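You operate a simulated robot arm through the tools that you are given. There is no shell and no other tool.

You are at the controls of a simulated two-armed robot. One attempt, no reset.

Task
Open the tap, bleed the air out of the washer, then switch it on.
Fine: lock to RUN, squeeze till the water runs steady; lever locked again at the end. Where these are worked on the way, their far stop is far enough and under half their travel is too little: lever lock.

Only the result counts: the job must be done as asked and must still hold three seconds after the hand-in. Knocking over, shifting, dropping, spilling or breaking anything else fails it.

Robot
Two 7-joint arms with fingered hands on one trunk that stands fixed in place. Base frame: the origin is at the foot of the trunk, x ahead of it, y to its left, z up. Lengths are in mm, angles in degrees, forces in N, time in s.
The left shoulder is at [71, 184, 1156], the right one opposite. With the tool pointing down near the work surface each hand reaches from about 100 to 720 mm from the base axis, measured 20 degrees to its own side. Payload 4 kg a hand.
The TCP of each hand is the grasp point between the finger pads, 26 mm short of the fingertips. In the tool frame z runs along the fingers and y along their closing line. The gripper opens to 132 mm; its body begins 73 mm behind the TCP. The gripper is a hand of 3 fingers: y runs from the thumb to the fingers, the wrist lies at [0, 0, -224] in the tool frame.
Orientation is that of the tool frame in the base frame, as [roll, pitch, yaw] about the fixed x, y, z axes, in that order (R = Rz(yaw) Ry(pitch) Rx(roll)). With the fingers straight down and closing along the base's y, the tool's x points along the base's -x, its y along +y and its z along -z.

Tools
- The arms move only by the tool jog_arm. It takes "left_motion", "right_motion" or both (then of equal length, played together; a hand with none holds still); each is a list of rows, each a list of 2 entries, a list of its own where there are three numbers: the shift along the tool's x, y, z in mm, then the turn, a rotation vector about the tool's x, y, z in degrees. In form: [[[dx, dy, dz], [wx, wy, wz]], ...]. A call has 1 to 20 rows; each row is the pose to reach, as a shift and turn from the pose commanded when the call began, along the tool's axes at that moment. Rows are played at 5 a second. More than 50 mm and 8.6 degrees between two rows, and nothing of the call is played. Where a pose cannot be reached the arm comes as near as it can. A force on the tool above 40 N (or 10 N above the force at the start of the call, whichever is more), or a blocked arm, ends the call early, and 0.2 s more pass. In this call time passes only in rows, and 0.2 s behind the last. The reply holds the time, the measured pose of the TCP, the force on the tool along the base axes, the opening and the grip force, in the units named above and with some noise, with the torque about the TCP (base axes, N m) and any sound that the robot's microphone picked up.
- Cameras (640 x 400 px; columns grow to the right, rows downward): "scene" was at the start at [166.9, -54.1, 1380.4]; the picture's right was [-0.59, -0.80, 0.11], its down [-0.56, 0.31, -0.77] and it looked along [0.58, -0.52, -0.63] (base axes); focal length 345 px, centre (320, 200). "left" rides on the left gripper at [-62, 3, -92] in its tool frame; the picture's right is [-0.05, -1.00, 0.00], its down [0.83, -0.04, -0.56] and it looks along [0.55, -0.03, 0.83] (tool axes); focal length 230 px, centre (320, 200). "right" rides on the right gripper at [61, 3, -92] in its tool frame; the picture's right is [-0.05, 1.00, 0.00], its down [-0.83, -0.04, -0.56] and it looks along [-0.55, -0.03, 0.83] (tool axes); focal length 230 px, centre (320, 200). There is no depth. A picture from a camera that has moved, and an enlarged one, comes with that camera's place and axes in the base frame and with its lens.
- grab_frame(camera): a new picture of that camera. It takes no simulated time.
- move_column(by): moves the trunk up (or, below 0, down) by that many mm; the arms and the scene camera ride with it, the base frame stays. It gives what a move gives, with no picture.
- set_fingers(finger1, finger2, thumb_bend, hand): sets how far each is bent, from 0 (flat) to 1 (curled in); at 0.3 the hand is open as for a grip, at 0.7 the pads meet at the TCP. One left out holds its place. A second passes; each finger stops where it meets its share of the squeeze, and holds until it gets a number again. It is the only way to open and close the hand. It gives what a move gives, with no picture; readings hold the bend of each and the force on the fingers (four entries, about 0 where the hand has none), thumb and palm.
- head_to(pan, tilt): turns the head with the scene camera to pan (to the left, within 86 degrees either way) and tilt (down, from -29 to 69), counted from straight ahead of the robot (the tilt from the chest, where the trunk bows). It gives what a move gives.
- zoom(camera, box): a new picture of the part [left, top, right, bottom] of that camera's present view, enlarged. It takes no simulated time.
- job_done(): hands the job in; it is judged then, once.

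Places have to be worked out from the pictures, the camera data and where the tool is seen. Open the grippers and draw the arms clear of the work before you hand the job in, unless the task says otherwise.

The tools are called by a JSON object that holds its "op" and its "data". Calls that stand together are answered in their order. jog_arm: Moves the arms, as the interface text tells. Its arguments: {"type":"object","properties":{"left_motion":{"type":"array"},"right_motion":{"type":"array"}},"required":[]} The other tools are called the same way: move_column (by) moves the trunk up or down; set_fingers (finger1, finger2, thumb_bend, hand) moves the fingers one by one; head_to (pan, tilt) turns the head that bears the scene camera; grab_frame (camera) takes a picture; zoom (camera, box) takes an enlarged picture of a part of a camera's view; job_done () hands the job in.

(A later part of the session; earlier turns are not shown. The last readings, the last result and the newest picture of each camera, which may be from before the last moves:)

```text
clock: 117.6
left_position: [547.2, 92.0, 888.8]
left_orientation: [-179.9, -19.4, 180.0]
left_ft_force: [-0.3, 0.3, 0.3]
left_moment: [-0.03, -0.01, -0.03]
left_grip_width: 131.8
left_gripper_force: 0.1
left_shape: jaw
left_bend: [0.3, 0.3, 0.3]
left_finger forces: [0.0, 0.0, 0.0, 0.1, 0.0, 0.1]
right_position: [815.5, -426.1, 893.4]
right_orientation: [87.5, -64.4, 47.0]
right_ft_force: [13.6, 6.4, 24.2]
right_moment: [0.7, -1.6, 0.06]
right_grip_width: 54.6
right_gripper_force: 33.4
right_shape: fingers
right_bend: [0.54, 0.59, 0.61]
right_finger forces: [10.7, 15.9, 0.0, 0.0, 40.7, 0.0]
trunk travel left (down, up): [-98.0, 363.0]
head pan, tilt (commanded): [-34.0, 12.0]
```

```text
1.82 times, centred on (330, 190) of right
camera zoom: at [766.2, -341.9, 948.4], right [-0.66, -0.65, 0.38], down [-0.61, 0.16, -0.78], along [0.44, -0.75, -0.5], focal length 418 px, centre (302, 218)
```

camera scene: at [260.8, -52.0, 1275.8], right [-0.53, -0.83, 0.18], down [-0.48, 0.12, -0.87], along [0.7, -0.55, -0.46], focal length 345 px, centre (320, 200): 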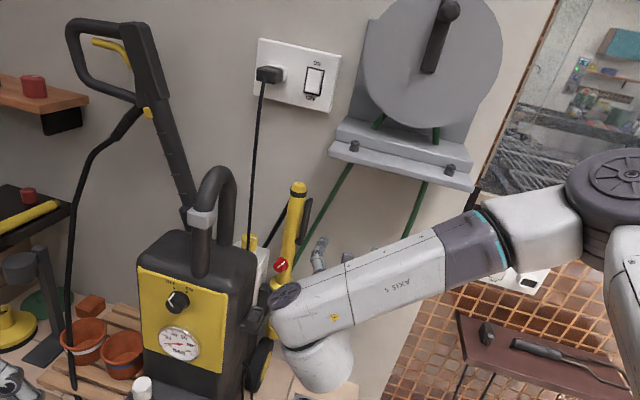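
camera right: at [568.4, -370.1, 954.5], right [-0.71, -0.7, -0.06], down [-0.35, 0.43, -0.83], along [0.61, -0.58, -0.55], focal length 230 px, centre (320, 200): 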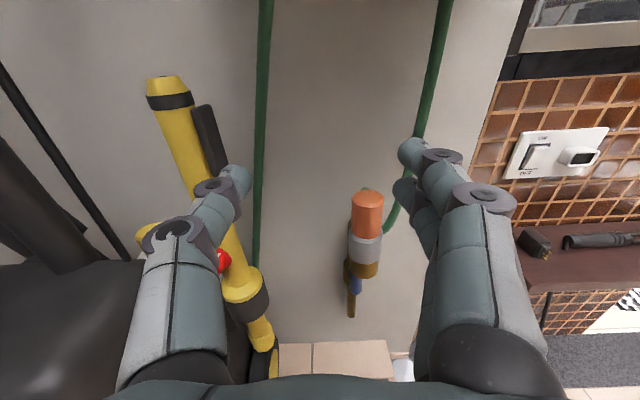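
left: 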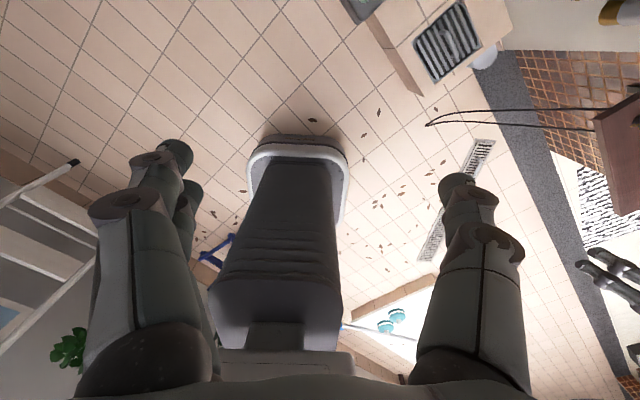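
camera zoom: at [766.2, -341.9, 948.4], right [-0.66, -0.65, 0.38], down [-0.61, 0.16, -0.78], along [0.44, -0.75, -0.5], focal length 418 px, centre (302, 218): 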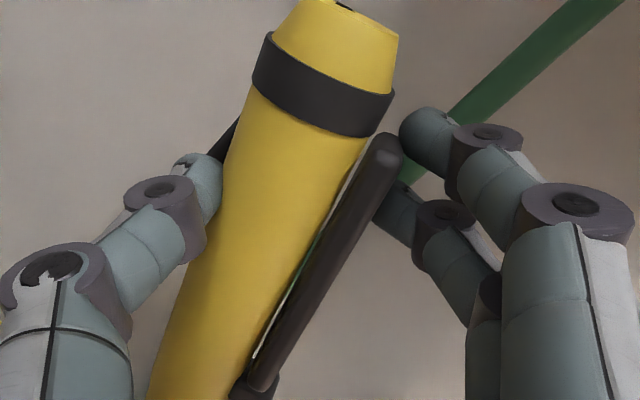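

The puff has turned into a fan of water. I keep holding and look repeatedly to see whether it stays unbroken.

{"op": "jog_arm", "data": {"right_motion": [[[0, 0, 0], [0, 0, 0]], [[0, 0, 0], [0, 0, 0]]]}}

{"op": "zoom", "data": {"camera": "scene", "box": [220, 270, 340, 390]}}

{"op": "jog_arm", "data": {"right_motion": [[[0, 0, 0], [0, 0, 0]], [[0, 0, 0], [0, 0, 0]]]}}

{"op": "zoom", "data": {"camera": "scene", "box": [220, 270, 340, 390]}}

{"op": "jog_arm", "data": {"right_motion": [[[0, 0, 0], [0, 0, 0]], [[0, 0, 0], [0, 0, 0]], [[0, 0, 0], [0, 0, 0]]]}}

{"op": "zoom", "data": {"camera": "scene", "box": [220, 270, 340, 390]}}

```text
clock: 118.2
left_position: [546.5, 92.8, 888.6]
left_orientation: [-179.9, -19.3, -180.0]
left_ft_force: [0.3, 0.2, -0.1]
left_moment: [0.01, -0.02, 0.0]
left_grip_width: 131.9
left_gripper_force: 0.1
left_shape: jaw
left_bend: [0.3, 0.3, 0.3]
left_finger forces: [0.0, 0.1, 0.1, 0.0, 0.0, 0.0]
right_position: [815.4, -426.5, 893.2]
right_orientation: [87.5, -64.3, 47.0]
right_ft_force: [12.5, 6.4, 23.6]
right_moment: [0.7, -1.56, 0.07]
right_grip_width: 54.5
right_gripper_force: 33.7
right_shape: fingers
right_bend: [0.54, 0.59, 0.61]
right_finger forces: [10.7, 15.8, 0.1, 0.0, 40.7, 0.1]
trunk travel left (down, up): [-98.0, 363.0]
head pan, tilt (commanded): [-34.0, 12.0]
```

```text
3.33 times, centred on (280, 330) of scene
camera zoom: at [259.5, -49.6, 1276.2], right [-0.53, -0.83, 0.18], down [-0.48, 0.11, -0.87], along [0.7, -0.55, -0.46], focal length 1149 px, centre (453, -233)
```

zoom: 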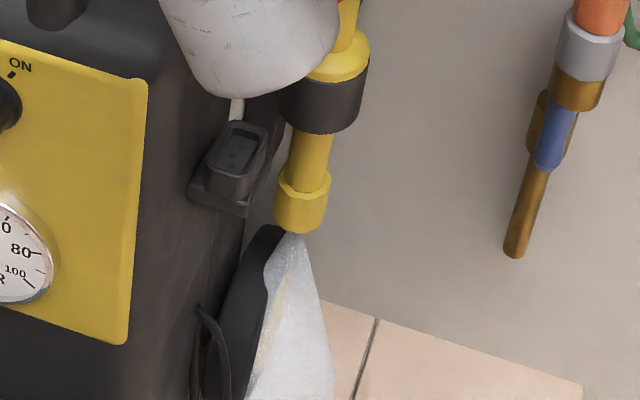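

```text
clock: 118.8
left_position: [547.1, 92.2, 888.5]
left_orientation: [-179.9, -19.5, 179.9]
left_ft_force: [0.3, -0.2, -0.5]
left_moment: [0.01, 0.03, 0.01]
left_grip_width: 132.2
left_gripper_force: 0.0
left_shape: jaw
left_bend: [0.3, 0.3, 0.3]
left_finger forces: [0.0, 0.0, 0.0, 0.0, 0.0, 0.1]
right_position: [815.4, -426.3, 892.6]
right_orientation: [87.5, -64.4, 46.9]
right_ft_force: [13.0, 6.7, 23.6]
right_moment: [0.66, -1.57, 0.06]
right_grip_width: 54.5
right_gripper_force: 33.1
right_shape: fingers
right_bend: [0.54, 0.59, 0.61]
right_finger forces: [10.8, 15.7, 0.0, 0.0, 40.6, 0.1]
trunk travel left (down, up): [-98.0, 363.0]
head pan, tilt (commanded): [-34.0, 12.0]
```

```text
3.33 times, centred on (280, 330) of scene
camera zoom: at [259.6, -49.6, 1276.2], right [-0.53, -0.83, 0.18], down [-0.48, 0.11, -0.87], along [0.7, -0.55, -0.46], focal length 1149 px, centre (453, -233)
```

zoom: 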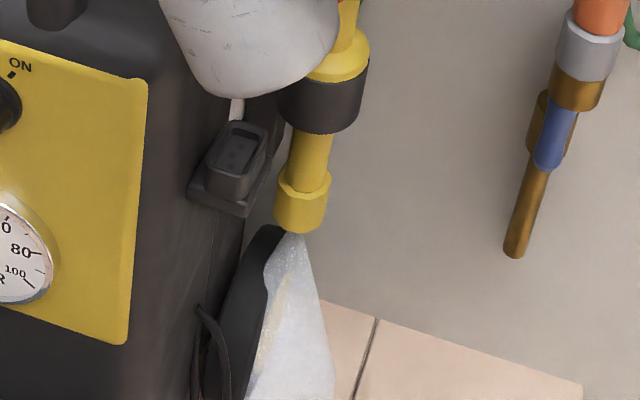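

```text
clock: 119.6
left_position: [546.2, 92.9, 888.6]
left_orientation: [-179.9, -19.4, 180.0]
left_ft_force: [0.0, 0.4, -0.7]
left_moment: [0.01, 0.0, -0.01]
left_grip_width: 132.1
left_gripper_force: 0.1
left_shape: jaw
left_bend: [0.3, 0.3, 0.3]
left_finger forces: [0.0, 0.1, 0.0, 0.0, 0.1, 0.1]
right_position: [815.4, -424.9, 893.8]
right_orientation: [87.4, -64.4, 47.0]
right_ft_force: [12.5, 6.1, 23.2]
right_moment: [0.7, -1.56, 0.08]
right_grip_width: 54.9
right_gripper_force: 33.8
right_shape: fingers
right_bend: [0.54, 0.59, 0.61]
right_finger forces: [10.7, 15.8, 0.0, 0.0, 40.7, 0.1]
trunk travel left (down, up): [-98.0, 363.0]
head pan, tilt (commanded): [-34.0, 12.0]
```

```text
3.33 times, centred on (280, 330) of scene
camera zoom: at [259.6, -49.6, 1276.2], right [-0.53, -0.83, 0.18], down [-0.48, 0.11, -0.87], along [0.7, -0.55, -0.46], focal length 1149 px, centre (453, -233)
```

zoom: 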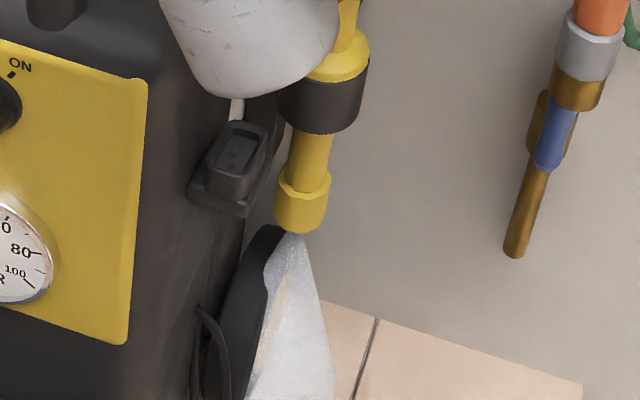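

The fan of water has looked the same over four looks: it runs steady. I hold a few seconds more to be sure all air is out.

{"op": "jog_arm", "data": {"right_motion": [[[0, 0, 0], [0, 0, 0]], [[0, 0, 0], [0, 0, 0]], [[0, 0, 0], [0, 0, 0]], [[0, 0, 0], [0, 0, 0]], [[0, 0, 0], [0, 0, 0]], [[0, 0, 0], [0, 0, 0]], [[0, 0, 0], [0, 0, 0]], [[0, 0, 0], [0, 0, 0]], [[0, 0, 0], [0, 0, 0]], [[0, 0, 0], [0, 0, 0]], [[0, 0, 0], [0, 0, 0]], [[0, 0, 0], [0, 0, 0]], [[0, 0, 0], [0, 0, 0]], [[0, 0, 0], [0, 0, 0]], [[0, 0, 0], [0, 0, 0]]]}}

{"op": "grab_frame", "data": {"camera": "scene"}}

{"op": "jog_arm", "data": {"right_motion": [[[0, 0, 0], [0, 0, 0]], [[0, 0, 0], [0, 0, 0]], [[0, 0, 0], [0, 0, 0]], [[0, 0, 0], [0, 0, 0]], [[0, 0, 0], [0, 0, 0]], [[0, 0, 0], [0, 0, 0]], [[0, 0, 0], [0, 0, 0]], [[0, 0, 0], [0, 0, 0]], [[0, 0, 0], [0, 0, 0]], [[0, 0, 0], [0, 0, 0]]]}}

{"op": "zoom", "data": {"camera": "scene", "box": [220, 270, 340, 390]}}

```text
clock: 122.8
left_position: [546.2, 92.6, 888.9]
left_orientation: [-179.9, -19.4, -179.9]
left_ft_force: [0.9, 0.5, -0.1]
left_moment: [0.03, 0.0, 0.01]
left_grip_width: 132.0
left_gripper_force: 0.2
left_shape: jaw
left_bend: [0.3, 0.3, 0.3]
left_finger forces: [0.0, 0.0, 0.1, 0.0, 0.0, 0.0]
right_position: [815.0, -426.0, 893.2]
right_orientation: [87.5, -64.4, 46.9]
right_ft_force: [12.7, 6.6, 24.0]
right_moment: [0.69, -1.52, 0.05]
right_grip_width: 54.6
right_gripper_force: 33.4
right_shape: fingers
right_bend: [0.54, 0.59, 0.61]
right_finger forces: [10.7, 15.9, 0.0, 0.0, 40.6, 0.1]
trunk travel left (down, up): [-98.0, 363.0]
head pan, tilt (commanded): [-34.0, 12.0]
```

```text
taken
camera scene: at [259.6, -49.6, 1276.2], right [-0.53, -0.83, 0.18], down [-0.48, 0.11, -0.87], along [0.7, -0.55, -0.46], focal length 345 px, centre (320, 200)
```

scene: 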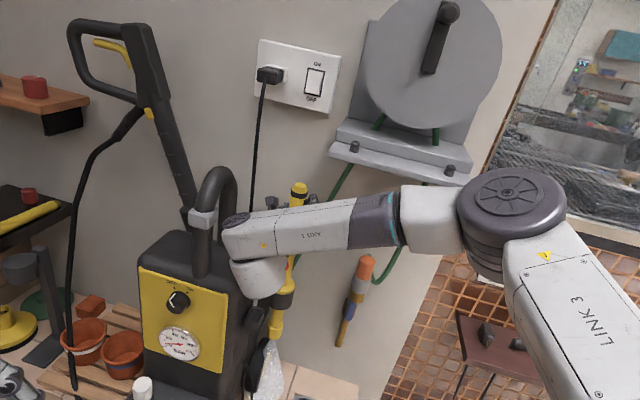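

```text
clock: 125.0
left_position: [546.7, 91.7, 889.2]
left_orientation: [-179.9, -19.4, -180.0]
left_ft_force: [-0.6, -0.1, -0.5]
left_moment: [0.0, 0.0, 0.01]
left_grip_width: 131.8
left_gripper_force: 0.0
left_shape: jaw
left_bend: [0.3, 0.3, 0.3]
left_finger forces: [0.1, 0.1, 0.0, 0.0, 0.1, 0.0]
right_position: [815.7, -425.4, 893.1]
right_orientation: [87.5, -64.4, 47.0]
right_ft_force: [12.3, 5.2, 23.3]
right_moment: [0.67, -1.57, 0.05]
right_grip_width: 54.4
right_gripper_force: 33.5
right_shape: fingers
right_bend: [0.54, 0.59, 0.61]
right_finger forces: [10.9, 15.8, 0.1, 0.0, 40.7, 0.0]
trunk travel left (down, up): [-98.0, 363.0]
head pan, tilt (commanded): [-34.0, 12.0]
```

```text
3.33 times, centred on (280, 330) of scene
camera zoom: at [259.6, -49.6, 1276.2], right [-0.53, -0.83, 0.18], down [-0.48, 0.11, -0.87], along [0.7, -0.55, -0.46], focal length 1149 px, centre (453, -233)
```

zoom: 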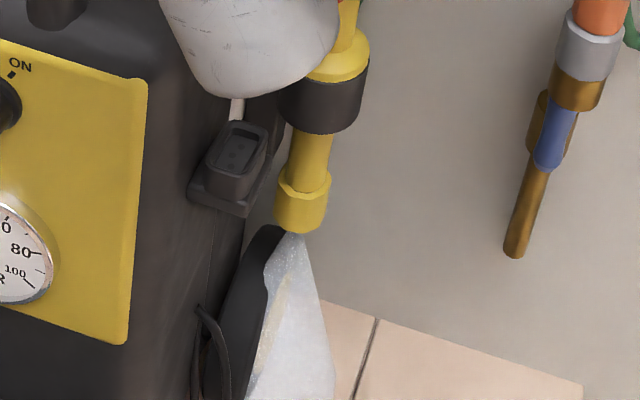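

The stream has been steady for over eight seconds. I roll back to relax the squeeze, open the fingers and withdraw from the lever.

{"op": "jog_arm", "data": {"right_motion": [[[1, 0.5, 0], [0, 0, 4]], [[2, 1, 0], [0, 0, 9]], [[4, 2, 0], [0, 0, 14]]]}}

{"op": "set_fingers", "data": {"hand": "right", "finger1": 0.44, "finger2": 0.44, "thumb_bend": 0.46}}

{"op": "zoom", "data": {"camera": "scene", "box": [220, 270, 340, 390]}}

{"op": "grab_frame", "data": {"camera": "right"}}

```text
clock: 125.8
left_position: [547.3, 91.3, 887.4]
left_orientation: [-180.0, -19.5, 180.0]
left_ft_force: [0.2, 0.3, 0.8]
left_moment: [0.0, 0.02, -0.02]
left_grip_width: 131.8
left_gripper_force: 0.0
left_shape: jaw
left_bend: [0.3, 0.3, 0.3]
left_finger forces: [0.0, 0.0, 0.0, 0.0, 0.1, 0.0]
right_position: [813.5, -428.7, 890.0]
right_orientation: [87.8, -78.1, 46.8]
right_ft_force: [4.0, 5.9, 9.7]
right_moment: [-0.4, 0.0, -0.2]
right_grip_width: 54.9
right_gripper_force: 24.5
right_shape: fingers
right_bend: [0.55, 0.59, 0.61]
right_finger forces: [9.5, 12.2, 0.0, 0.0, 27.5, 0.0]
trunk travel left (down, up): [-98.0, 363.0]
head pan, tilt (commanded): [-34.0, 12.0]
```

```text
clock: 126.8
left_position: [547.2, 90.8, 887.3]
left_orientation: [-180.0, -19.5, 180.0]
left_ft_force: [-0.2, 0.4, -0.1]
left_moment: [0.0, 0.02, 0.02]
left_grip_width: 131.8
left_gripper_force: 0.0
left_shape: jaw
left_bend: [0.3, 0.3, 0.3]
left_finger forces: [0.0, 0.1, 0.1, 0.0, 0.0, 0.0]
right_position: [815.9, -428.9, 892.0]
right_orientation: [87.2, -78.3, 47.4]
right_ft_force: [-0.2, 0.1, -0.2]
right_moment: [-0.03, 0.0, 0.01]
right_grip_width: 84.1
right_gripper_force: 0.1
right_shape: fingers
right_bend: [0.44, 0.44, 0.46]
right_finger forces: [0.0, 0.1, 0.0, 0.0, 0.1, 0.1]
trunk travel left (down, up): [-98.0, 363.0]
head pan, tilt (commanded): [-34.0, 12.0]
```

```text
3.33 times, centred on (280, 330) of scene
camera zoom: at [261.4, -51.9, 1275.6], right [-0.53, -0.83, 0.18], down [-0.48, 0.12, -0.87], along [0.7, -0.55, -0.46], focal length 1149 px, centre (453, -233)
```

zoom: 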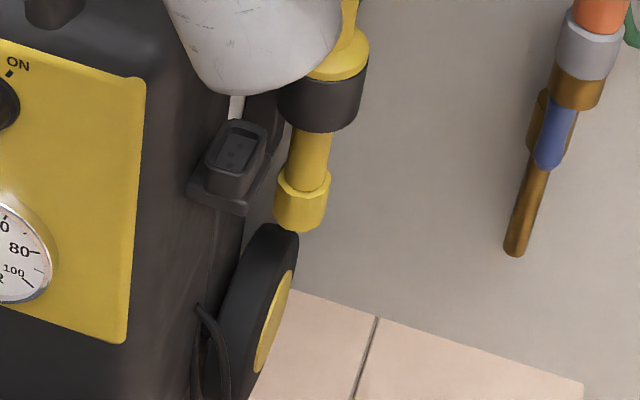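

```text
taken
camera right: at [756.2, -354.9, 952.1], right [-0.7, -0.69, 0.15], down [-0.47, 0.3, -0.83], along [0.53, -0.66, -0.54], focal length 230 px, centre (320, 200)
```

right: 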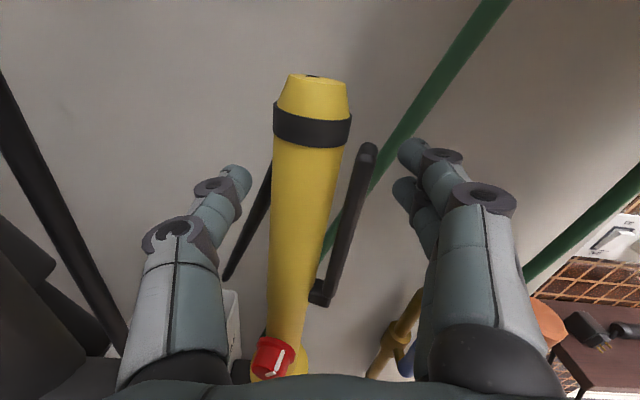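

The water stopped on release. Now I go back down to the knob, rolled so that I can turn it counter-clockwise to LOCK without nearing the washer.

{"op": "jog_arm", "data": {"right_motion": [[[0, 0, -32], [0, 0, 0]], [[0, 0, -64], [0, 0, 0]], [[0, 0, -92], [0, 0, 0]], [[-10, -2.8, -92], [0, 0, 7.9]], [[-20, -5.5, -92], [0, 0, 15.9]], [[-30, -8.3, -92], [0, 0, 23.8]], [[-40, -11.1, -92], [0, 0, 31.8]], [[-50.1, -13.8, -92], [0, 0, 39.7]], [[-60.1, -16.6, -92], [0, 0, 47.6]], [[-70.1, -19.4, -92], [0, 0, 55.6]], [[-80.1, -22.2, -92], [0, 0, 63.5]], [[-90.1, -24.9, -92], [0, 0, 71.4]], [[-100.1, -27.7, -92], [0, 0, 79.4]], [[-110.1, -30.5, -92], [0, 0, 87.3]], [[-120.2, -33.2, -92], [0, 0, 95.3]], [[-130.2, -36, -92], [0, 0, 103.2]], [[-140.2, -38.8, -92], [0, 0, 111.1]], [[-150.2, -41.5, -92], [0, 0, 119.1]], [[-160.2, -44.3, -92], [0, 0, 127]]]}}

{"op": "set_fingers", "data": {"hand": "right", "finger1": 0.52, "finger2": 0.52, "thumb_bend": 0.52}}

{"op": "zoom", "data": {"camera": "right", "box": [240, 70, 400, 200]}}

```text
clock: 130.8
left_position: [549.3, 90.0, 889.1]
left_orientation: [180.0, -19.5, 179.9]
left_ft_force: [0.5, -1.3, -0.3]
left_moment: [-0.02, -0.02, -0.01]
left_grip_width: 132.0
left_gripper_force: 0.0
left_shape: jaw
left_bend: [0.3, 0.3, 0.3]
left_finger forces: [0.0, 0.0, 0.0, 0.1, 0.0, 0.0]
right_position: [759.3, -357.4, 724.8]
right_orientation: [-89.4, 25.4, -135.0]
right_ft_force: [0.1, 0.7, -0.4]
right_moment: [0.04, -0.01, 0.01]
right_grip_width: 84.0
right_gripper_force: 0.0
right_shape: fingers
right_bend: [0.44, 0.44, 0.46]
right_finger forces: [0.0, 0.1, 0.1, 0.0, 0.1, 0.0]
trunk travel left (down, up): [-98.0, 363.0]
head pan, tilt (commanded): [-34.0, 12.0]
```

```text
clock: 131.8
left_position: [547.7, 90.4, 887.2]
left_orientation: [-180.0, -19.5, -180.0]
left_ft_force: [-0.3, 0.1, 0.7]
left_moment: [0.02, 0.0, -0.01]
left_grip_width: 131.8
left_gripper_force: 0.1
left_shape: jaw
left_bend: [0.3, 0.3, 0.3]
left_finger forces: [0.0, 0.0, 0.0, 0.0, 0.0, 0.0]
right_position: [759.6, -357.6, 725.0]
right_orientation: [-89.4, 25.3, -135.1]
right_ft_force: [0.3, 0.7, 0.3]
right_moment: [-0.02, 0.0, -0.01]
right_grip_width: 61.9
right_gripper_force: 0.0
right_shape: fingers
right_bend: [0.52, 0.52, 0.52]
right_finger forces: [0.0, 0.0, 0.1, 0.0, 0.0, 0.1]
trunk travel left (down, up): [-98.0, 363.0]
head pan, tilt (commanded): [-34.0, 12.0]
```

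```text
3.08 times, centred on (320, 135) of right
camera zoom: at [656.1, -328.7, 695.2], right [0.34, 0.33, -0.88], down [0.13, 0.91, 0.39], along [0.93, -0.25, 0.27], focal length 708 px, centre (320, 400)
```

zoom: 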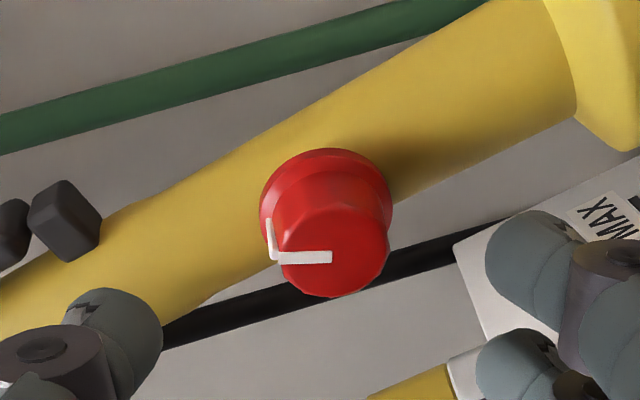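

The knob is nearly on axis. I advance around it and grip.

{"op": "jog_arm", "data": {"right_motion": [[[-1, 1, 20], [0, 0, 0]], [[-2, 1.5, 40], [0, 0, 0]], [[-2, 1.5, 62], [0, 0, 0]]]}}

{"op": "zoom", "data": {"camera": "right", "box": [220, 100, 440, 280]}}

```text
clock: 132.6
left_position: [549.1, 90.1, 887.9]
left_orientation: [179.9, -19.5, 180.0]
left_ft_force: [0.0, -0.4, -0.7]
left_moment: [-0.02, 0.01, 0.0]
left_grip_width: 131.7
left_gripper_force: 0.0
left_shape: jaw
left_bend: [0.3, 0.3, 0.3]
left_finger forces: [0.0, 0.0, 0.1, 0.0, 0.0, 0.0]
right_position: [804.7, -399.6, 724.7]
right_orientation: [-89.4, 25.2, -135.1]
right_ft_force: [0.9, -0.7, 0.3]
right_moment: [-0.03, 0.0, 0.0]
right_grip_width: 61.4
right_gripper_force: 0.0
right_shape: fingers
right_bend: [0.52, 0.52, 0.52]
right_finger forces: [0.0, 0.0, 0.0, 0.0, 0.0, 0.1]
trunk travel left (down, up): [-98.0, 363.0]
head pan, tilt (commanded): [-34.0, 12.0]
```

```text
2.22 times, centred on (330, 190) of right
camera zoom: at [701.0, -371.6, 695.6], right [0.34, 0.33, -0.88], down [0.13, 0.91, 0.39], along [0.93, -0.25, 0.27], focal length 511 px, centre (298, 222)
```

zoom: 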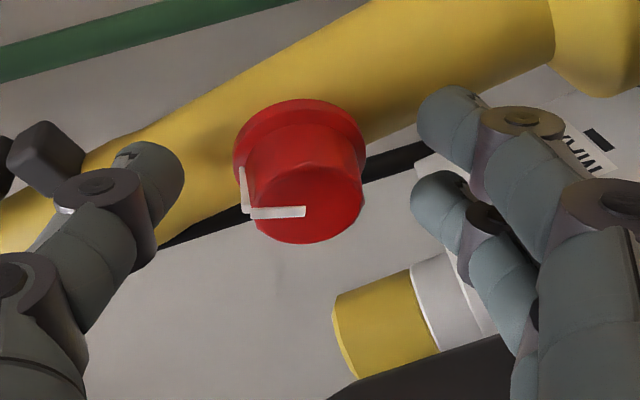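

Well centred. I grip the knob and turn it counter-clockwise back to LOCK.

{"op": "set_fingers", "data": {"hand": "right", "finger1": 0.74, "finger2": 0.74, "thumb_bend": 0.74}}

{"op": "jog_arm", "data": {"right_motion": [[[0, -0.2, 0], [0, 0, -8]], [[-0.1, -0.5, 0], [0, 0, -16]], [[-0.2, -0.8, 0], [0, 0, -24]], [[-0.3, -1, 0], [0, 0, -32]], [[-0.4, -1.2, 0], [0, 0, -40]], [[-0.6, -1.4, 0], [0, 0, -48]], [[-0.8, -1.6, 0], [0, 0, -56]], [[-1, -1.8, 0], [0, 0, -64]]]}}

{"op": "zoom", "data": {"camera": "right", "box": [220, 100, 440, 280]}}

```text
clock: 133.6
left_position: [548.8, 90.2, 887.1]
left_orientation: [-179.9, -19.6, 180.0]
left_ft_force: [0.1, 0.3, -0.1]
left_moment: [0.01, 0.03, 0.02]
left_grip_width: 132.0
left_gripper_force: 0.0
left_shape: jaw
left_bend: [0.3, 0.3, 0.3]
left_finger forces: [0.0, 0.1, 0.1, 0.1, 0.1, 0.0]
right_position: [804.3, -399.6, 725.0]
right_orientation: [-89.4, 25.3, -135.2]
right_ft_force: [4.3, -3.5, 0.0]
right_moment: [-0.03, -0.02, -0.06]
right_grip_width: 20.5
right_gripper_force: 15.2
right_shape: fingers
right_bend: [0.7, 0.65, 0.67]
right_finger forces: [6.9, 9.8, 0.1, 0.1, 13.4, 0.0]
trunk travel left (down, up): [-98.0, 363.0]
head pan, tilt (commanded): [-34.0, 12.0]
```

```text
clock: 135.4
left_position: [547.2, 90.0, 888.7]
left_orientation: [180.0, -19.6, -179.9]
left_ft_force: [-0.9, 0.1, 0.2]
left_moment: [0.02, -0.03, 0.01]
left_grip_width: 131.9
left_gripper_force: 0.1
left_shape: jaw
left_bend: [0.3, 0.3, 0.3]
left_finger forces: [0.0, 0.0, 0.0, 0.0, 0.0, 0.1]
right_position: [805.1, -399.4, 727.5]
right_orientation: [-89.4, -38.9, -135.9]
right_ft_force: [-4.4, -3.5, -0.1]
right_moment: [0.43, -0.01, -0.3]
right_grip_width: 22.8
right_gripper_force: 20.8
right_shape: fingers
right_bend: [0.71, 0.7, 0.65]
right_finger forces: [9.5, 14.2, 0.0, 0.0, 17.9, 0.1]
trunk travel left (down, up): [-98.0, 363.0]
head pan, tilt (commanded): [-34.0, 12.0]
```

```text
2.22 times, centred on (330, 190) of right
camera zoom: at [704.2, -367.9, 762.5], right [-0.41, -0.42, -0.81], down [0.09, 0.87, -0.49], along [0.91, -0.28, -0.32], focal length 511 px, centre (298, 222)
```

zoom: 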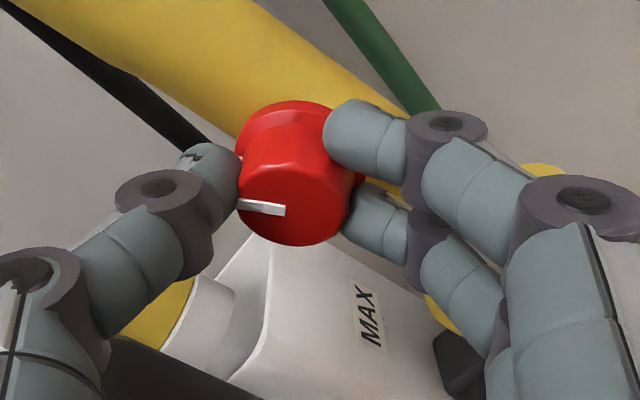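

Torque rises (0.3 N·m) near the left stop. I turn a last 8° to make sure it is home, then release.

{"op": "jog_arm", "data": {"right_motion": [[[0, 0, 0], [0, 0, -4]], [[0, 0, 0], [0, 0, -8]]]}}

{"op": "set_fingers", "data": {"hand": "right", "finger1": 0.5, "finger2": 0.5, "thumb_bend": 0.5}}

{"op": "jog_arm", "data": {"right_motion": [[[0, 0, -22], [0, 0, 0]], [[0, 0, -44], [0, 0, 0]], [[0, 0, -64], [0, 0, 0]]]}}

{"op": "zoom", "data": {"camera": "right", "box": [260, 90, 390, 200]}}

{"op": "zoom", "data": {"camera": "scene", "box": [250, 240, 310, 285]}}

```text
clock: 136.0
left_position: [547.5, 90.9, 888.2]
left_orientation: [180.0, -19.5, 179.9]
left_ft_force: [0.5, -0.9, 0.3]
left_moment: [0.0, -0.02, -0.02]
left_grip_width: 131.7
left_gripper_force: 0.1
left_shape: jaw
left_bend: [0.3, 0.3, 0.3]
left_finger forces: [0.0, 0.0, 0.1, 0.0, 0.0, 0.1]
right_position: [804.5, -398.5, 727.3]
right_orientation: [-89.2, -46.9, -135.9]
right_ft_force: [-1.3, -0.6, 0.6]
right_moment: [0.4, -0.1, -0.19]
right_grip_width: 23.6
right_gripper_force: 20.9
right_shape: fingers
right_bend: [0.71, 0.7, 0.65]
right_finger forces: [9.5, 15.3, 0.0, 0.0, 16.0, 0.0]
trunk travel left (down, up): [-98.0, 363.0]
head pan, tilt (commanded): [-34.0, 12.0]
```

```text
clock: 137.0
left_position: [548.1, 90.8, 887.9]
left_orientation: [-179.9, -19.5, 179.9]
left_ft_force: [-0.9, 0.0, 0.3]
left_moment: [-0.02, 0.0, 0.02]
left_grip_width: 131.7
left_gripper_force: 0.1
left_shape: jaw
left_bend: [0.3, 0.3, 0.3]
left_finger forces: [0.1, 0.0, 0.0, 0.0, 0.0, 0.1]
right_position: [804.9, -399.7, 727.6]
right_orientation: [-89.3, -46.8, -136.0]
right_ft_force: [-0.1, -1.2, 0.2]
right_moment: [0.04, 0.01, -0.01]
right_grip_width: 66.5
right_gripper_force: 0.4
right_shape: fingers
right_bend: [0.5, 0.5, 0.5]
right_finger forces: [0.0, 0.1, 0.0, 0.0, 0.7, 0.1]
trunk travel left (down, up): [-98.0, 363.0]
head pan, tilt (commanded): [-34.0, 12.0]
```

```text
clock: 137.8
left_position: [547.5, 90.9, 887.9]
left_orientation: [180.0, -19.5, 180.0]
left_ft_force: [0.0, 0.7, 0.7]
left_moment: [0.0, 0.03, 0.01]
left_grip_width: 132.3
left_gripper_force: 0.0
left_shape: jaw
left_bend: [0.3, 0.3, 0.3]
left_finger forces: [0.0, 0.0, 0.1, 0.1, 0.0, 0.0]
right_position: [761.0, -354.0, 727.5]
right_orientation: [-89.1, -46.7, -136.0]
right_ft_force: [0.5, 0.7, -0.4]
right_moment: [-0.01, -0.03, -0.01]
right_grip_width: 67.2
right_gripper_force: 0.0
right_shape: fingers
right_bend: [0.5, 0.5, 0.5]
right_finger forces: [0.1, 0.0, 0.1, 0.1, 0.1, 0.0]
trunk travel left (down, up): [-98.0, 363.0]
head pan, tilt (commanded): [-34.0, 12.0]
```

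```text
3.64 times, centred on (325, 145) of right
camera zoom: at [663.6, -318.3, 768.6], right [-0.49, -0.49, -0.72], down [0.04, 0.81, -0.58], along [0.87, -0.31, -0.38], focal length 837 px, centre (302, 400)
```

zoom: 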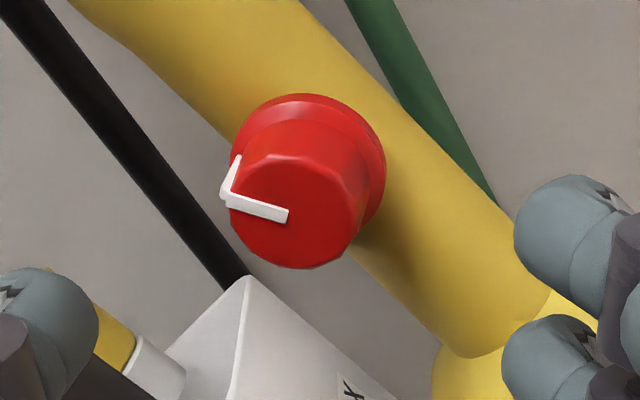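

```text
8.89 times, centred on (280, 262) of scene
camera zoom: at [261.3, -51.8, 1275.7], right [-0.53, -0.83, 0.18], down [-0.48, 0.12, -0.87], along [0.7, -0.55, -0.46], focal length 3065 px, centre (676, -356)
```

zoom: 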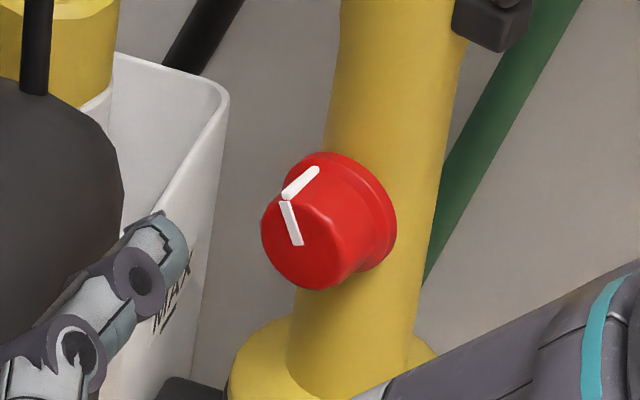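

The lock is back at its left stop, and the washer is within a few mm of its first place. I move the right hand away to the right to make room for the left hand at the panel knob.

{"op": "jog_arm", "data": {"right_motion": [[[24, 25.6, -10], [0, 0, 0]], [[48, 51.2, -15], [0, 0, 0]], [[72, 76.8, -20], [0, 0, 0]], [[95.5, 102.4, -20], [0, 0, 0]]]}}

{"op": "grab_frame", "data": {"camera": "scene"}}

```text
clock: 138.8
left_position: [550.1, 90.7, 888.3]
left_orientation: [-180.0, -19.6, -180.0]
left_ft_force: [0.9, 0.4, -0.3]
left_moment: [0.0, 0.02, -0.01]
left_grip_width: 131.7
left_gripper_force: 0.1
left_shape: jaw
left_bend: [0.3, 0.3, 0.3]
left_finger forces: [0.0, 0.1, 0.1, 0.0, 0.0, 0.1]
right_position: [654.1, -421.1, 728.4]
right_orientation: [-89.5, -46.7, -136.3]
right_ft_force: [0.2, -0.3, -1.1]
right_moment: [-0.01, 0.0, 0.02]
right_grip_width: 67.6
right_gripper_force: 0.0
right_shape: fingers
right_bend: [0.5, 0.5, 0.5]
right_finger forces: [0.0, 0.0, 0.0, 0.0, 0.0, 0.0]
right hand out of reach, approached as far as the arm can: row 4
trunk travel left (down, up): [-98.0, 363.0]
head pan, tilt (commanded): [-34.0, 12.0]
```

```text
taken
camera scene: at [261.4, -51.7, 1275.6], right [-0.53, -0.83, 0.18], down [-0.48, 0.12, -0.87], along [0.7, -0.55, -0.46], focal length 345 px, centre (320, 200)
```

scene: 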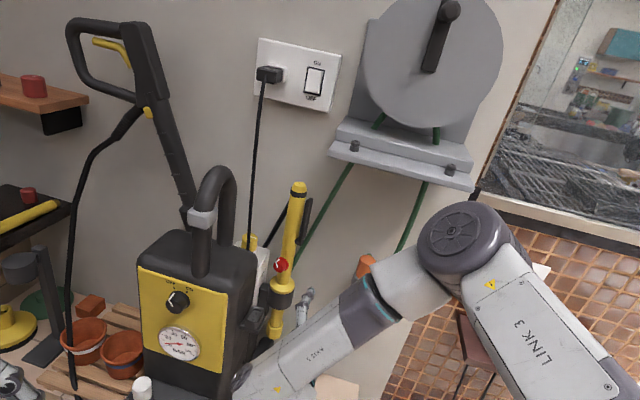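

The panel is in view. I zoom on the washer knob to get its present position.

{"op": "zoom", "data": {"camera": "scene", "box": [130, 255, 240, 375]}}

{"op": "zoom", "data": {"camera": "scene", "box": [155, 280, 203, 320]}}

```text
3.33 times, centred on (185, 315) of scene
camera zoom: at [261.4, -51.7, 1275.6], right [-0.53, -0.83, 0.18], down [-0.48, 0.12, -0.87], along [0.7, -0.55, -0.46], focal length 1149 px, centre (770, -183)
```

zoom: 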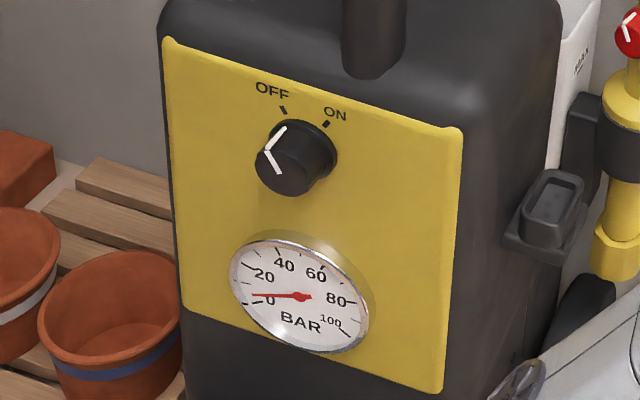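

```text
10.00 times, centred on (179, 300) of scene
camera zoom: at [261.4, -51.7, 1275.6], right [-0.53, -0.83, 0.18], down [-0.48, 0.12, -0.87], along [0.7, -0.55, -0.46], focal length 3448 px, centre (1730, -800)
```

zoom: 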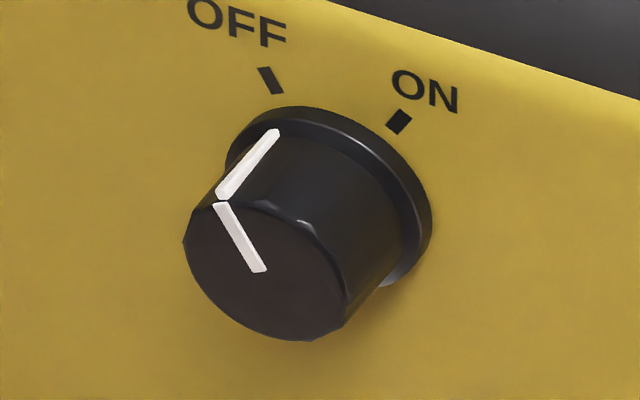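

The panel knob's face should be near u≈453, w≈690, z≈698. I bring the left hand in front of it, pointing into the panel, stopping about 90 mm short.

{"op": "jog_arm", "data": {"left_motion": [[[-17.4, -14.1, 7.7], [2.2, -7.4, 3.1]], [[-34.7, -28.1, 15.4], [4.3, -14.7, 6.1]], [[-52.1, -42.2, 23.2], [6.5, -22.1, 9.2]], [[-69.4, -56.3, 30.9], [8.6, -29.5, 12.2]], [[-86.8, -70.4, 38.6], [10.8, -36.8, 15.3]], [[-104.1, -84.4, 46.3], [12.9, -44.2, 18.3]], [[-121.5, -98.5, 54.1], [15.1, -51.6, 21.4]], [[-138.9, -112.6, 61.8], [17.3, -58.9, 24.4]], [[-156.2, -126.6, 69.5], [19.4, -66.3, 27.5]], [[-173.6, -140.7, 77.2], [21.6, -73.6, 30.5]], [[-190.9, -154.8, 84.9], [23.7, -81, 33.6]], [[-208.3, -168.9, 92.7], [25.9, -88.4, 36.6]], [[-225.6, -182.9, 100.4], [28, -95.7, 39.7]], [[-243, -197, 108.1], [30.2, -103.1, 42.7]]]}}

{"op": "grab_frame", "data": {"camera": "scene"}}

{"op": "grab_frame", "data": {"camera": "left"}}

```text
clock: 141.8
left_position: [740.3, -106.3, 704.7]
left_orientation: [5.1, 89.9, -39.8]
left_ft_force: [1.0, -0.2, 0.3]
left_moment: [-0.03, -0.03, -0.01]
left_grip_width: 132.0
left_gripper_force: 0.0
left_shape: jaw
left_bend: [0.3, 0.3, 0.3]
left_finger forces: [0.0, 0.1, 0.0, 0.0, 0.0, 0.0]
right_position: [654.8, -421.6, 727.3]
right_orientation: [-89.5, -46.7, -136.3]
right_ft_force: [0.1, -0.4, -0.6]
right_moment: [-0.01, 0.03, 0.01]
right_grip_width: 67.5
right_gripper_force: 0.0
right_shape: fingers
right_bend: [0.5, 0.5, 0.5]
right_finger forces: [0.0, 0.0, 0.0, 0.0, 0.1, 0.1]
trunk travel left (down, up): [-98.0, 363.0]
head pan, tilt (commanded): [-34.0, 12.0]
```

```text
taken
camera scene: at [262.3, -52.0, 1275.3], right [-0.53, -0.83, 0.18], down [-0.49, 0.12, -0.87], along [0.7, -0.55, -0.46], focal length 345 px, centre (320, 200)
```

scene: 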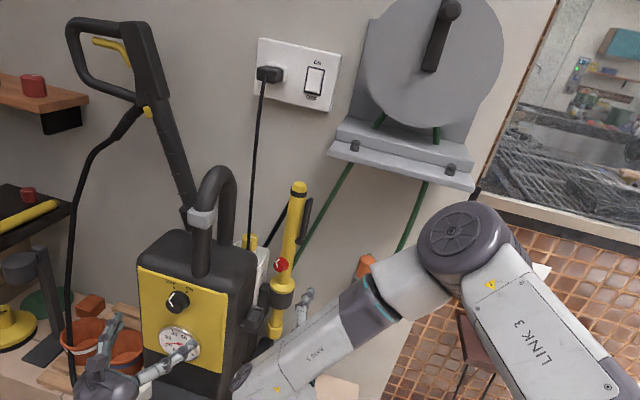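

```text
taken
camera left: at [678.1, -39.7, 764.7], right [-0.71, -0.71, 0.05], down [-0.42, 0.36, -0.83], along [0.57, -0.61, -0.55], focal length 230 px, centre (320, 200)
```

left: 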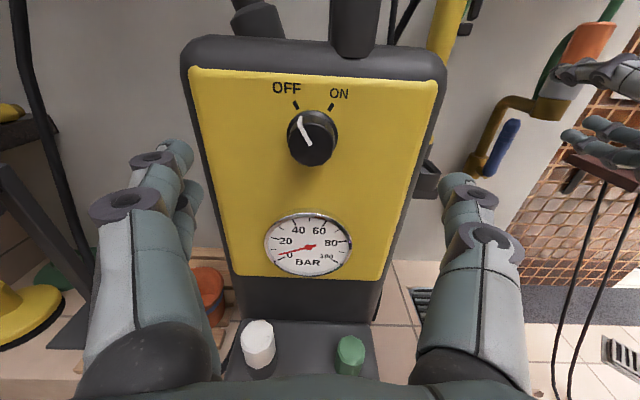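

The left hand is in place and its camera sees the panel squarely, knob at OFF. I zoom in to align.

{"op": "zoom", "data": {"camera": "left", "box": [270, 80, 360, 180]}}

{"op": "set_fingers", "data": {"hand": "left", "finger1": 0.5, "finger2": 0.5, "thumb_bend": 0.5}}

{"op": "grab_frame", "data": {"camera": "left"}}

```text
4.00 times, centred on (315, 130) of left
camera zoom: at [678.1, -39.7, 764.7], right [-0.71, -0.71, 0.05], down [-0.42, 0.36, -0.83], along [0.57, -0.61, -0.55], focal length 920 px, centre (340, 480)
```

zoom: 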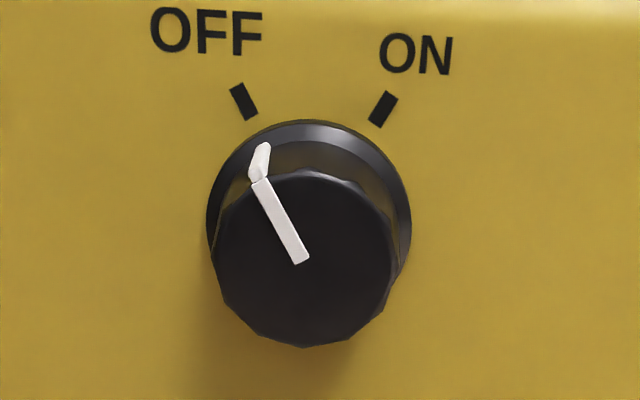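

```text
clock: 142.8
left_position: [740.7, -107.4, 704.8]
left_orientation: [-6.1, 89.9, -51.2]
left_ft_force: [1.0, 0.4, 0.6]
left_moment: [0.0, 0.02, 0.05]
left_grip_width: 68.7
left_gripper_force: 0.1
left_shape: fingers
left_bend: [0.5, 0.5, 0.5]
left_finger forces: [0.1, 0.0, 0.0, 0.0, 0.1, 0.0]
right_position: [653.8, -422.6, 727.5]
right_orientation: [-89.5, -46.8, -136.3]
right_ft_force: [1.1, 0.7, -0.6]
right_moment: [0.01, -0.04, 0.01]
right_grip_width: 67.2
right_gripper_force: 0.1
right_shape: fingers
right_bend: [0.5, 0.5, 0.5]
right_finger forces: [0.1, 0.0, 0.0, 0.1, 0.1, 0.0]
trunk travel left (down, up): [-98.0, 363.0]
head pan, tilt (commanded): [-34.0, 12.0]
```

```text
taken
camera left: at [677.7, -39.6, 765.6], right [-0.71, -0.71, 0.05], down [-0.42, 0.36, -0.83], along [0.57, -0.61, -0.55], focal length 230 px, centre (320, 200)
```

left: 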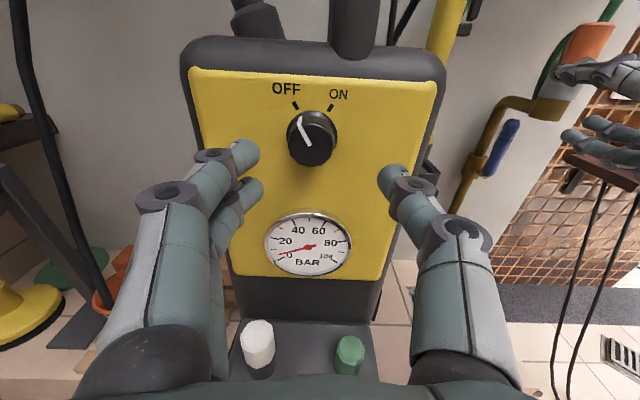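

The knob is about 5 mm down and 7 mm left of the tool axis. I shift, pre-roll 30° counter-clockwise and advance 40 mm, then check again.

{"op": "jog_arm", "data": {"left_motion": [[[1, 2, 10], [0, 0, -7.5]], [[2, 4, 20], [0, 0, -15]], [[3, 6, 30], [0, 0, -22.5]], [[4, 7, 40], [0, 0, -30]]]}}

{"op": "grab_frame", "data": {"camera": "left"}}

{"op": "zoom", "data": {"camera": "left", "box": [240, 70, 400, 200]}}

```text
clock: 143.8
left_position: [774.4, -130.4, 700.2]
left_orientation: [-89.9, 59.7, -135.0]
left_ft_force: [0.1, -0.4, -0.8]
left_moment: [0.0, 0.0, 0.01]
left_grip_width: 68.1
left_gripper_force: 0.0
left_shape: fingers
left_bend: [0.5, 0.5, 0.5]
left_finger forces: [0.0, 0.1, 0.0, 0.0, 0.0, 0.1]
right_position: [653.7, -422.0, 728.1]
right_orientation: [-89.6, -46.7, -136.3]
right_ft_force: [-0.5, -0.9, -0.1]
right_moment: [0.0, 0.0, -0.02]
right_grip_width: 67.4
right_gripper_force: 0.1
right_shape: fingers
right_bend: [0.5, 0.5, 0.5]
right_finger forces: [0.0, 0.0, 0.0, 0.0, 0.1, 0.0]
trunk travel left (down, up): [-98.0, 363.0]
head pan, tilt (commanded): [-34.0, 12.0]
```

```text
taken
camera left: at [733.2, -42.0, 751.3], right [-0.59, -0.59, 0.55], down [-0.71, 0.07, -0.7], along [0.37, -0.8, -0.46], focal length 230 px, centre (320, 200)
```

left: 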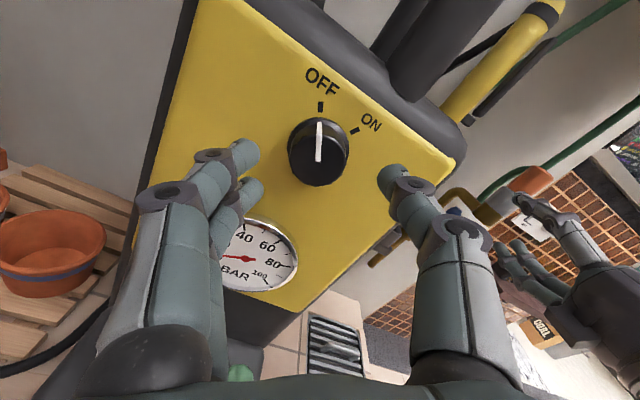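

```text
3.08 times, centred on (320, 135) of left
camera zoom: at [733.2, -42.0, 751.3], right [-0.59, -0.59, 0.55], down [-0.71, 0.07, -0.7], along [0.37, -0.8, -0.46], focal length 708 px, centre (320, 400)
```

zoom: 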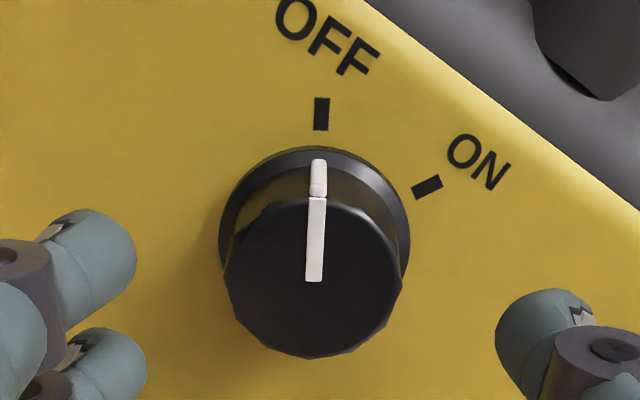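

Nearly on axis. I advance until the pads straddle the knob.

{"op": "jog_arm", "data": {"left_motion": [[[0.5, 0.5, 12], [0, 0, 0]], [[1.5, 1, 24], [0, 0, 0]], [[1.5, 1, 33], [0, 0, 0]], [[1.5, 1, 40], [0, 0, 0]]]}}

{"op": "grab_frame", "data": {"camera": "left"}}

{"op": "zoom", "data": {"camera": "left", "box": [220, 100, 440, 280]}}

```text
clock: 144.8
left_position: [802.1, -158.7, 698.3]
left_orientation: [-89.8, 60.0, -135.0]
left_ft_force: [0.1, 0.8, -0.6]
left_moment: [-0.01, 0.01, -0.02]
left_grip_width: 68.6
left_gripper_force: 0.0
left_shape: fingers
left_bend: [0.5, 0.5, 0.5]
left_finger forces: [0.0, 0.0, 0.0, 0.0, 0.0, 0.0]
right_position: [652.9, -422.5, 727.4]
right_orientation: [-89.6, -46.7, -136.3]
right_ft_force: [1.1, 0.0, 0.3]
right_moment: [-0.01, -0.03, 0.02]
right_grip_width: 66.9
right_gripper_force: 0.1
right_shape: fingers
right_bend: [0.5, 0.5, 0.5]
right_finger forces: [0.0, 0.0, 0.0, 0.0, 0.1, 0.0]
trunk travel left (down, up): [-98.0, 363.0]
head pan, tilt (commanded): [-34.0, 12.0]
```

```text
taken
camera left: at [760.5, -70.8, 749.1], right [-0.59, -0.59, 0.54], down [-0.71, 0.07, -0.7], along [0.37, -0.8, -0.47], focal length 230 px, centre (320, 200)
```

left: 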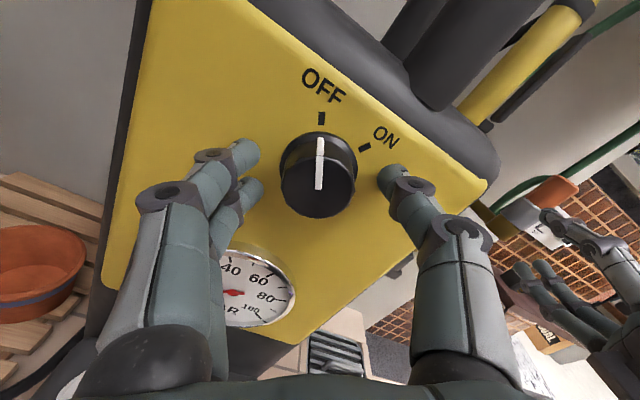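

```text
2.22 times, centred on (330, 190) of left
camera zoom: at [760.5, -70.8, 749.1], right [-0.59, -0.59, 0.54], down [-0.71, 0.07, -0.7], along [0.37, -0.8, -0.47], focal length 511 px, centre (298, 222)
```

zoom: 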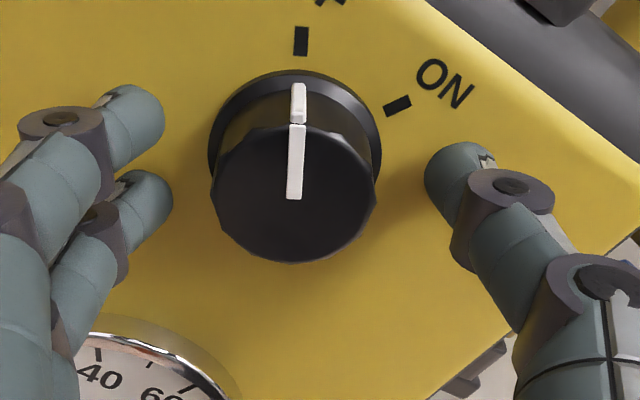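

The knob lies centred among the fingertips. I grip it.

{"op": "set_fingers", "data": {"hand": "left", "finger1": 0.74, "finger2": 0.74, "thumb_bend": 0.74}}

{"op": "zoom", "data": {"camera": "left", "box": [220, 100, 440, 280]}}

```text
clock: 145.8
left_position: [802.5, -159.1, 699.0]
left_orientation: [-90.0, 60.1, -134.9]
left_ft_force: [5.0, -2.1, -0.1]
left_moment: [0.02, 0.0, 0.04]
left_grip_width: 35.2
left_gripper_force: 19.2
left_shape: fingers
left_bend: [0.61, 0.61, 0.64]
left_finger forces: [10.4, 9.9, 0.0, 0.0, 18.3, 0.0]
right_position: [653.2, -421.7, 728.1]
right_orientation: [-89.6, -46.7, -136.4]
right_ft_force: [0.0, -0.2, 0.2]
right_moment: [-0.01, 0.02, 0.02]
right_grip_width: 67.2
right_gripper_force: 0.1
right_shape: fingers
right_bend: [0.5, 0.5, 0.5]
right_finger forces: [0.0, 0.0, 0.0, 0.0, 0.0, 0.0]
trunk travel left (down, up): [-98.0, 363.0]
head pan, tilt (commanded): [-34.0, 12.0]
```

```text
2.22 times, centred on (330, 190) of left
camera zoom: at [760.6, -70.9, 749.1], right [-0.59, -0.59, 0.54], down [-0.71, 0.07, -0.7], along [0.37, -0.8, -0.46], focal length 511 px, centre (298, 222)
```

zoom: 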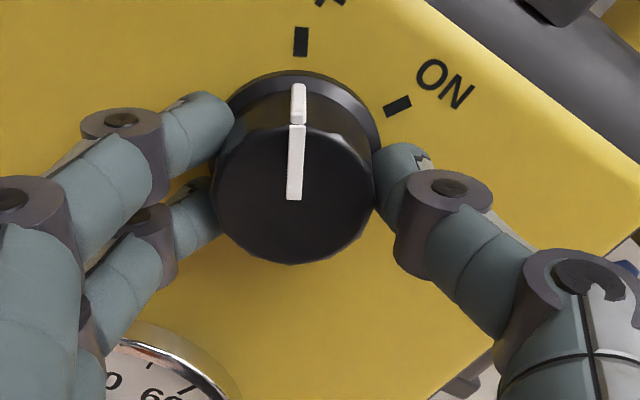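

A balanced grip. I turn the knob clockwise toward ON.

{"op": "jog_arm", "data": {"left_motion": [[[0, 0, 0], [0, 0, 8]], [[0, 0, 0], [0, 0, 16]], [[0, 0, 0], [0, 0, 24]], [[0, 0, 0], [0, 0, 32]], [[0, 0, 0], [0, 0, 40]], [[0, 0, 0], [0, 0, 48]], [[0, 0, 0], [0, 0, 56]], [[0, 0, 0], [0, 0, 62]]]}}

{"op": "zoom", "data": {"camera": "left", "box": [200, 60, 440, 260]}}

{"op": "zoom", "data": {"camera": "scene", "box": [130, 255, 240, 375]}}

```text
clock: 147.6
left_position: [803.1, -158.6, 698.0]
left_orientation: [90.2, 58.0, 45.1]
left_ft_force: [3.6, -5.6, 0.4]
left_moment: [-0.06, 0.24, -0.07]
left_grip_width: 35.0
left_gripper_force: 18.6
left_shape: fingers
left_bend: [0.62, 0.62, 0.64]
left_finger forces: [7.0, 10.6, 0.0, 0.0, 19.6, 0.0]
right_position: [654.2, -423.4, 726.9]
right_orientation: [-89.6, -46.8, -136.1]
right_ft_force: [-0.6, -0.8, 0.3]
right_moment: [0.01, -0.02, -0.01]
right_grip_width: 67.1
right_gripper_force: 0.0
right_shape: fingers
right_bend: [0.5, 0.5, 0.5]
right_finger forces: [0.1, 0.0, 0.0, 0.0, 0.0, 0.0]
trunk travel left (down, up): [-98.0, 363.0]
head pan, tilt (commanded): [-34.0, 12.0]
```

```text
2.00 times, centred on (320, 160) of left
camera zoom: at [716.4, -115.1, 751.3], right [-0.62, -0.62, -0.49], down [-0.11, 0.68, -0.73], along [0.78, -0.4, -0.49], focal length 460 px, centre (320, 280)
```

zoom: 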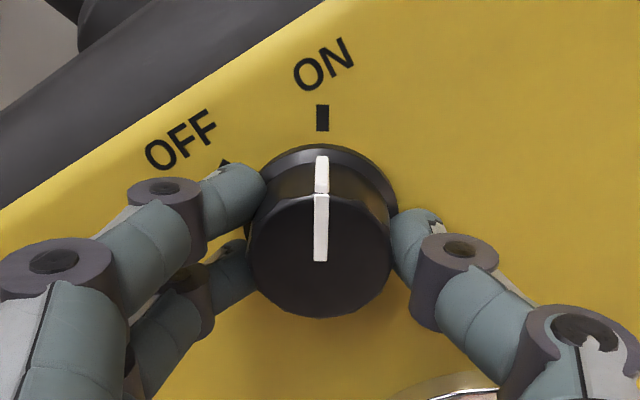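

```text
3.33 times, centred on (185, 315) of scene
camera zoom: at [262.8, -52.8, 1275.2], right [-0.53, -0.83, 0.18], down [-0.49, 0.12, -0.87], along [0.7, -0.55, -0.46], focal length 1149 px, centre (770, -183)
```

zoom: 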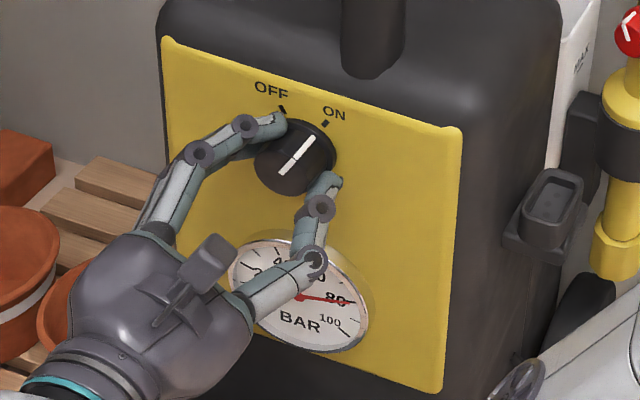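

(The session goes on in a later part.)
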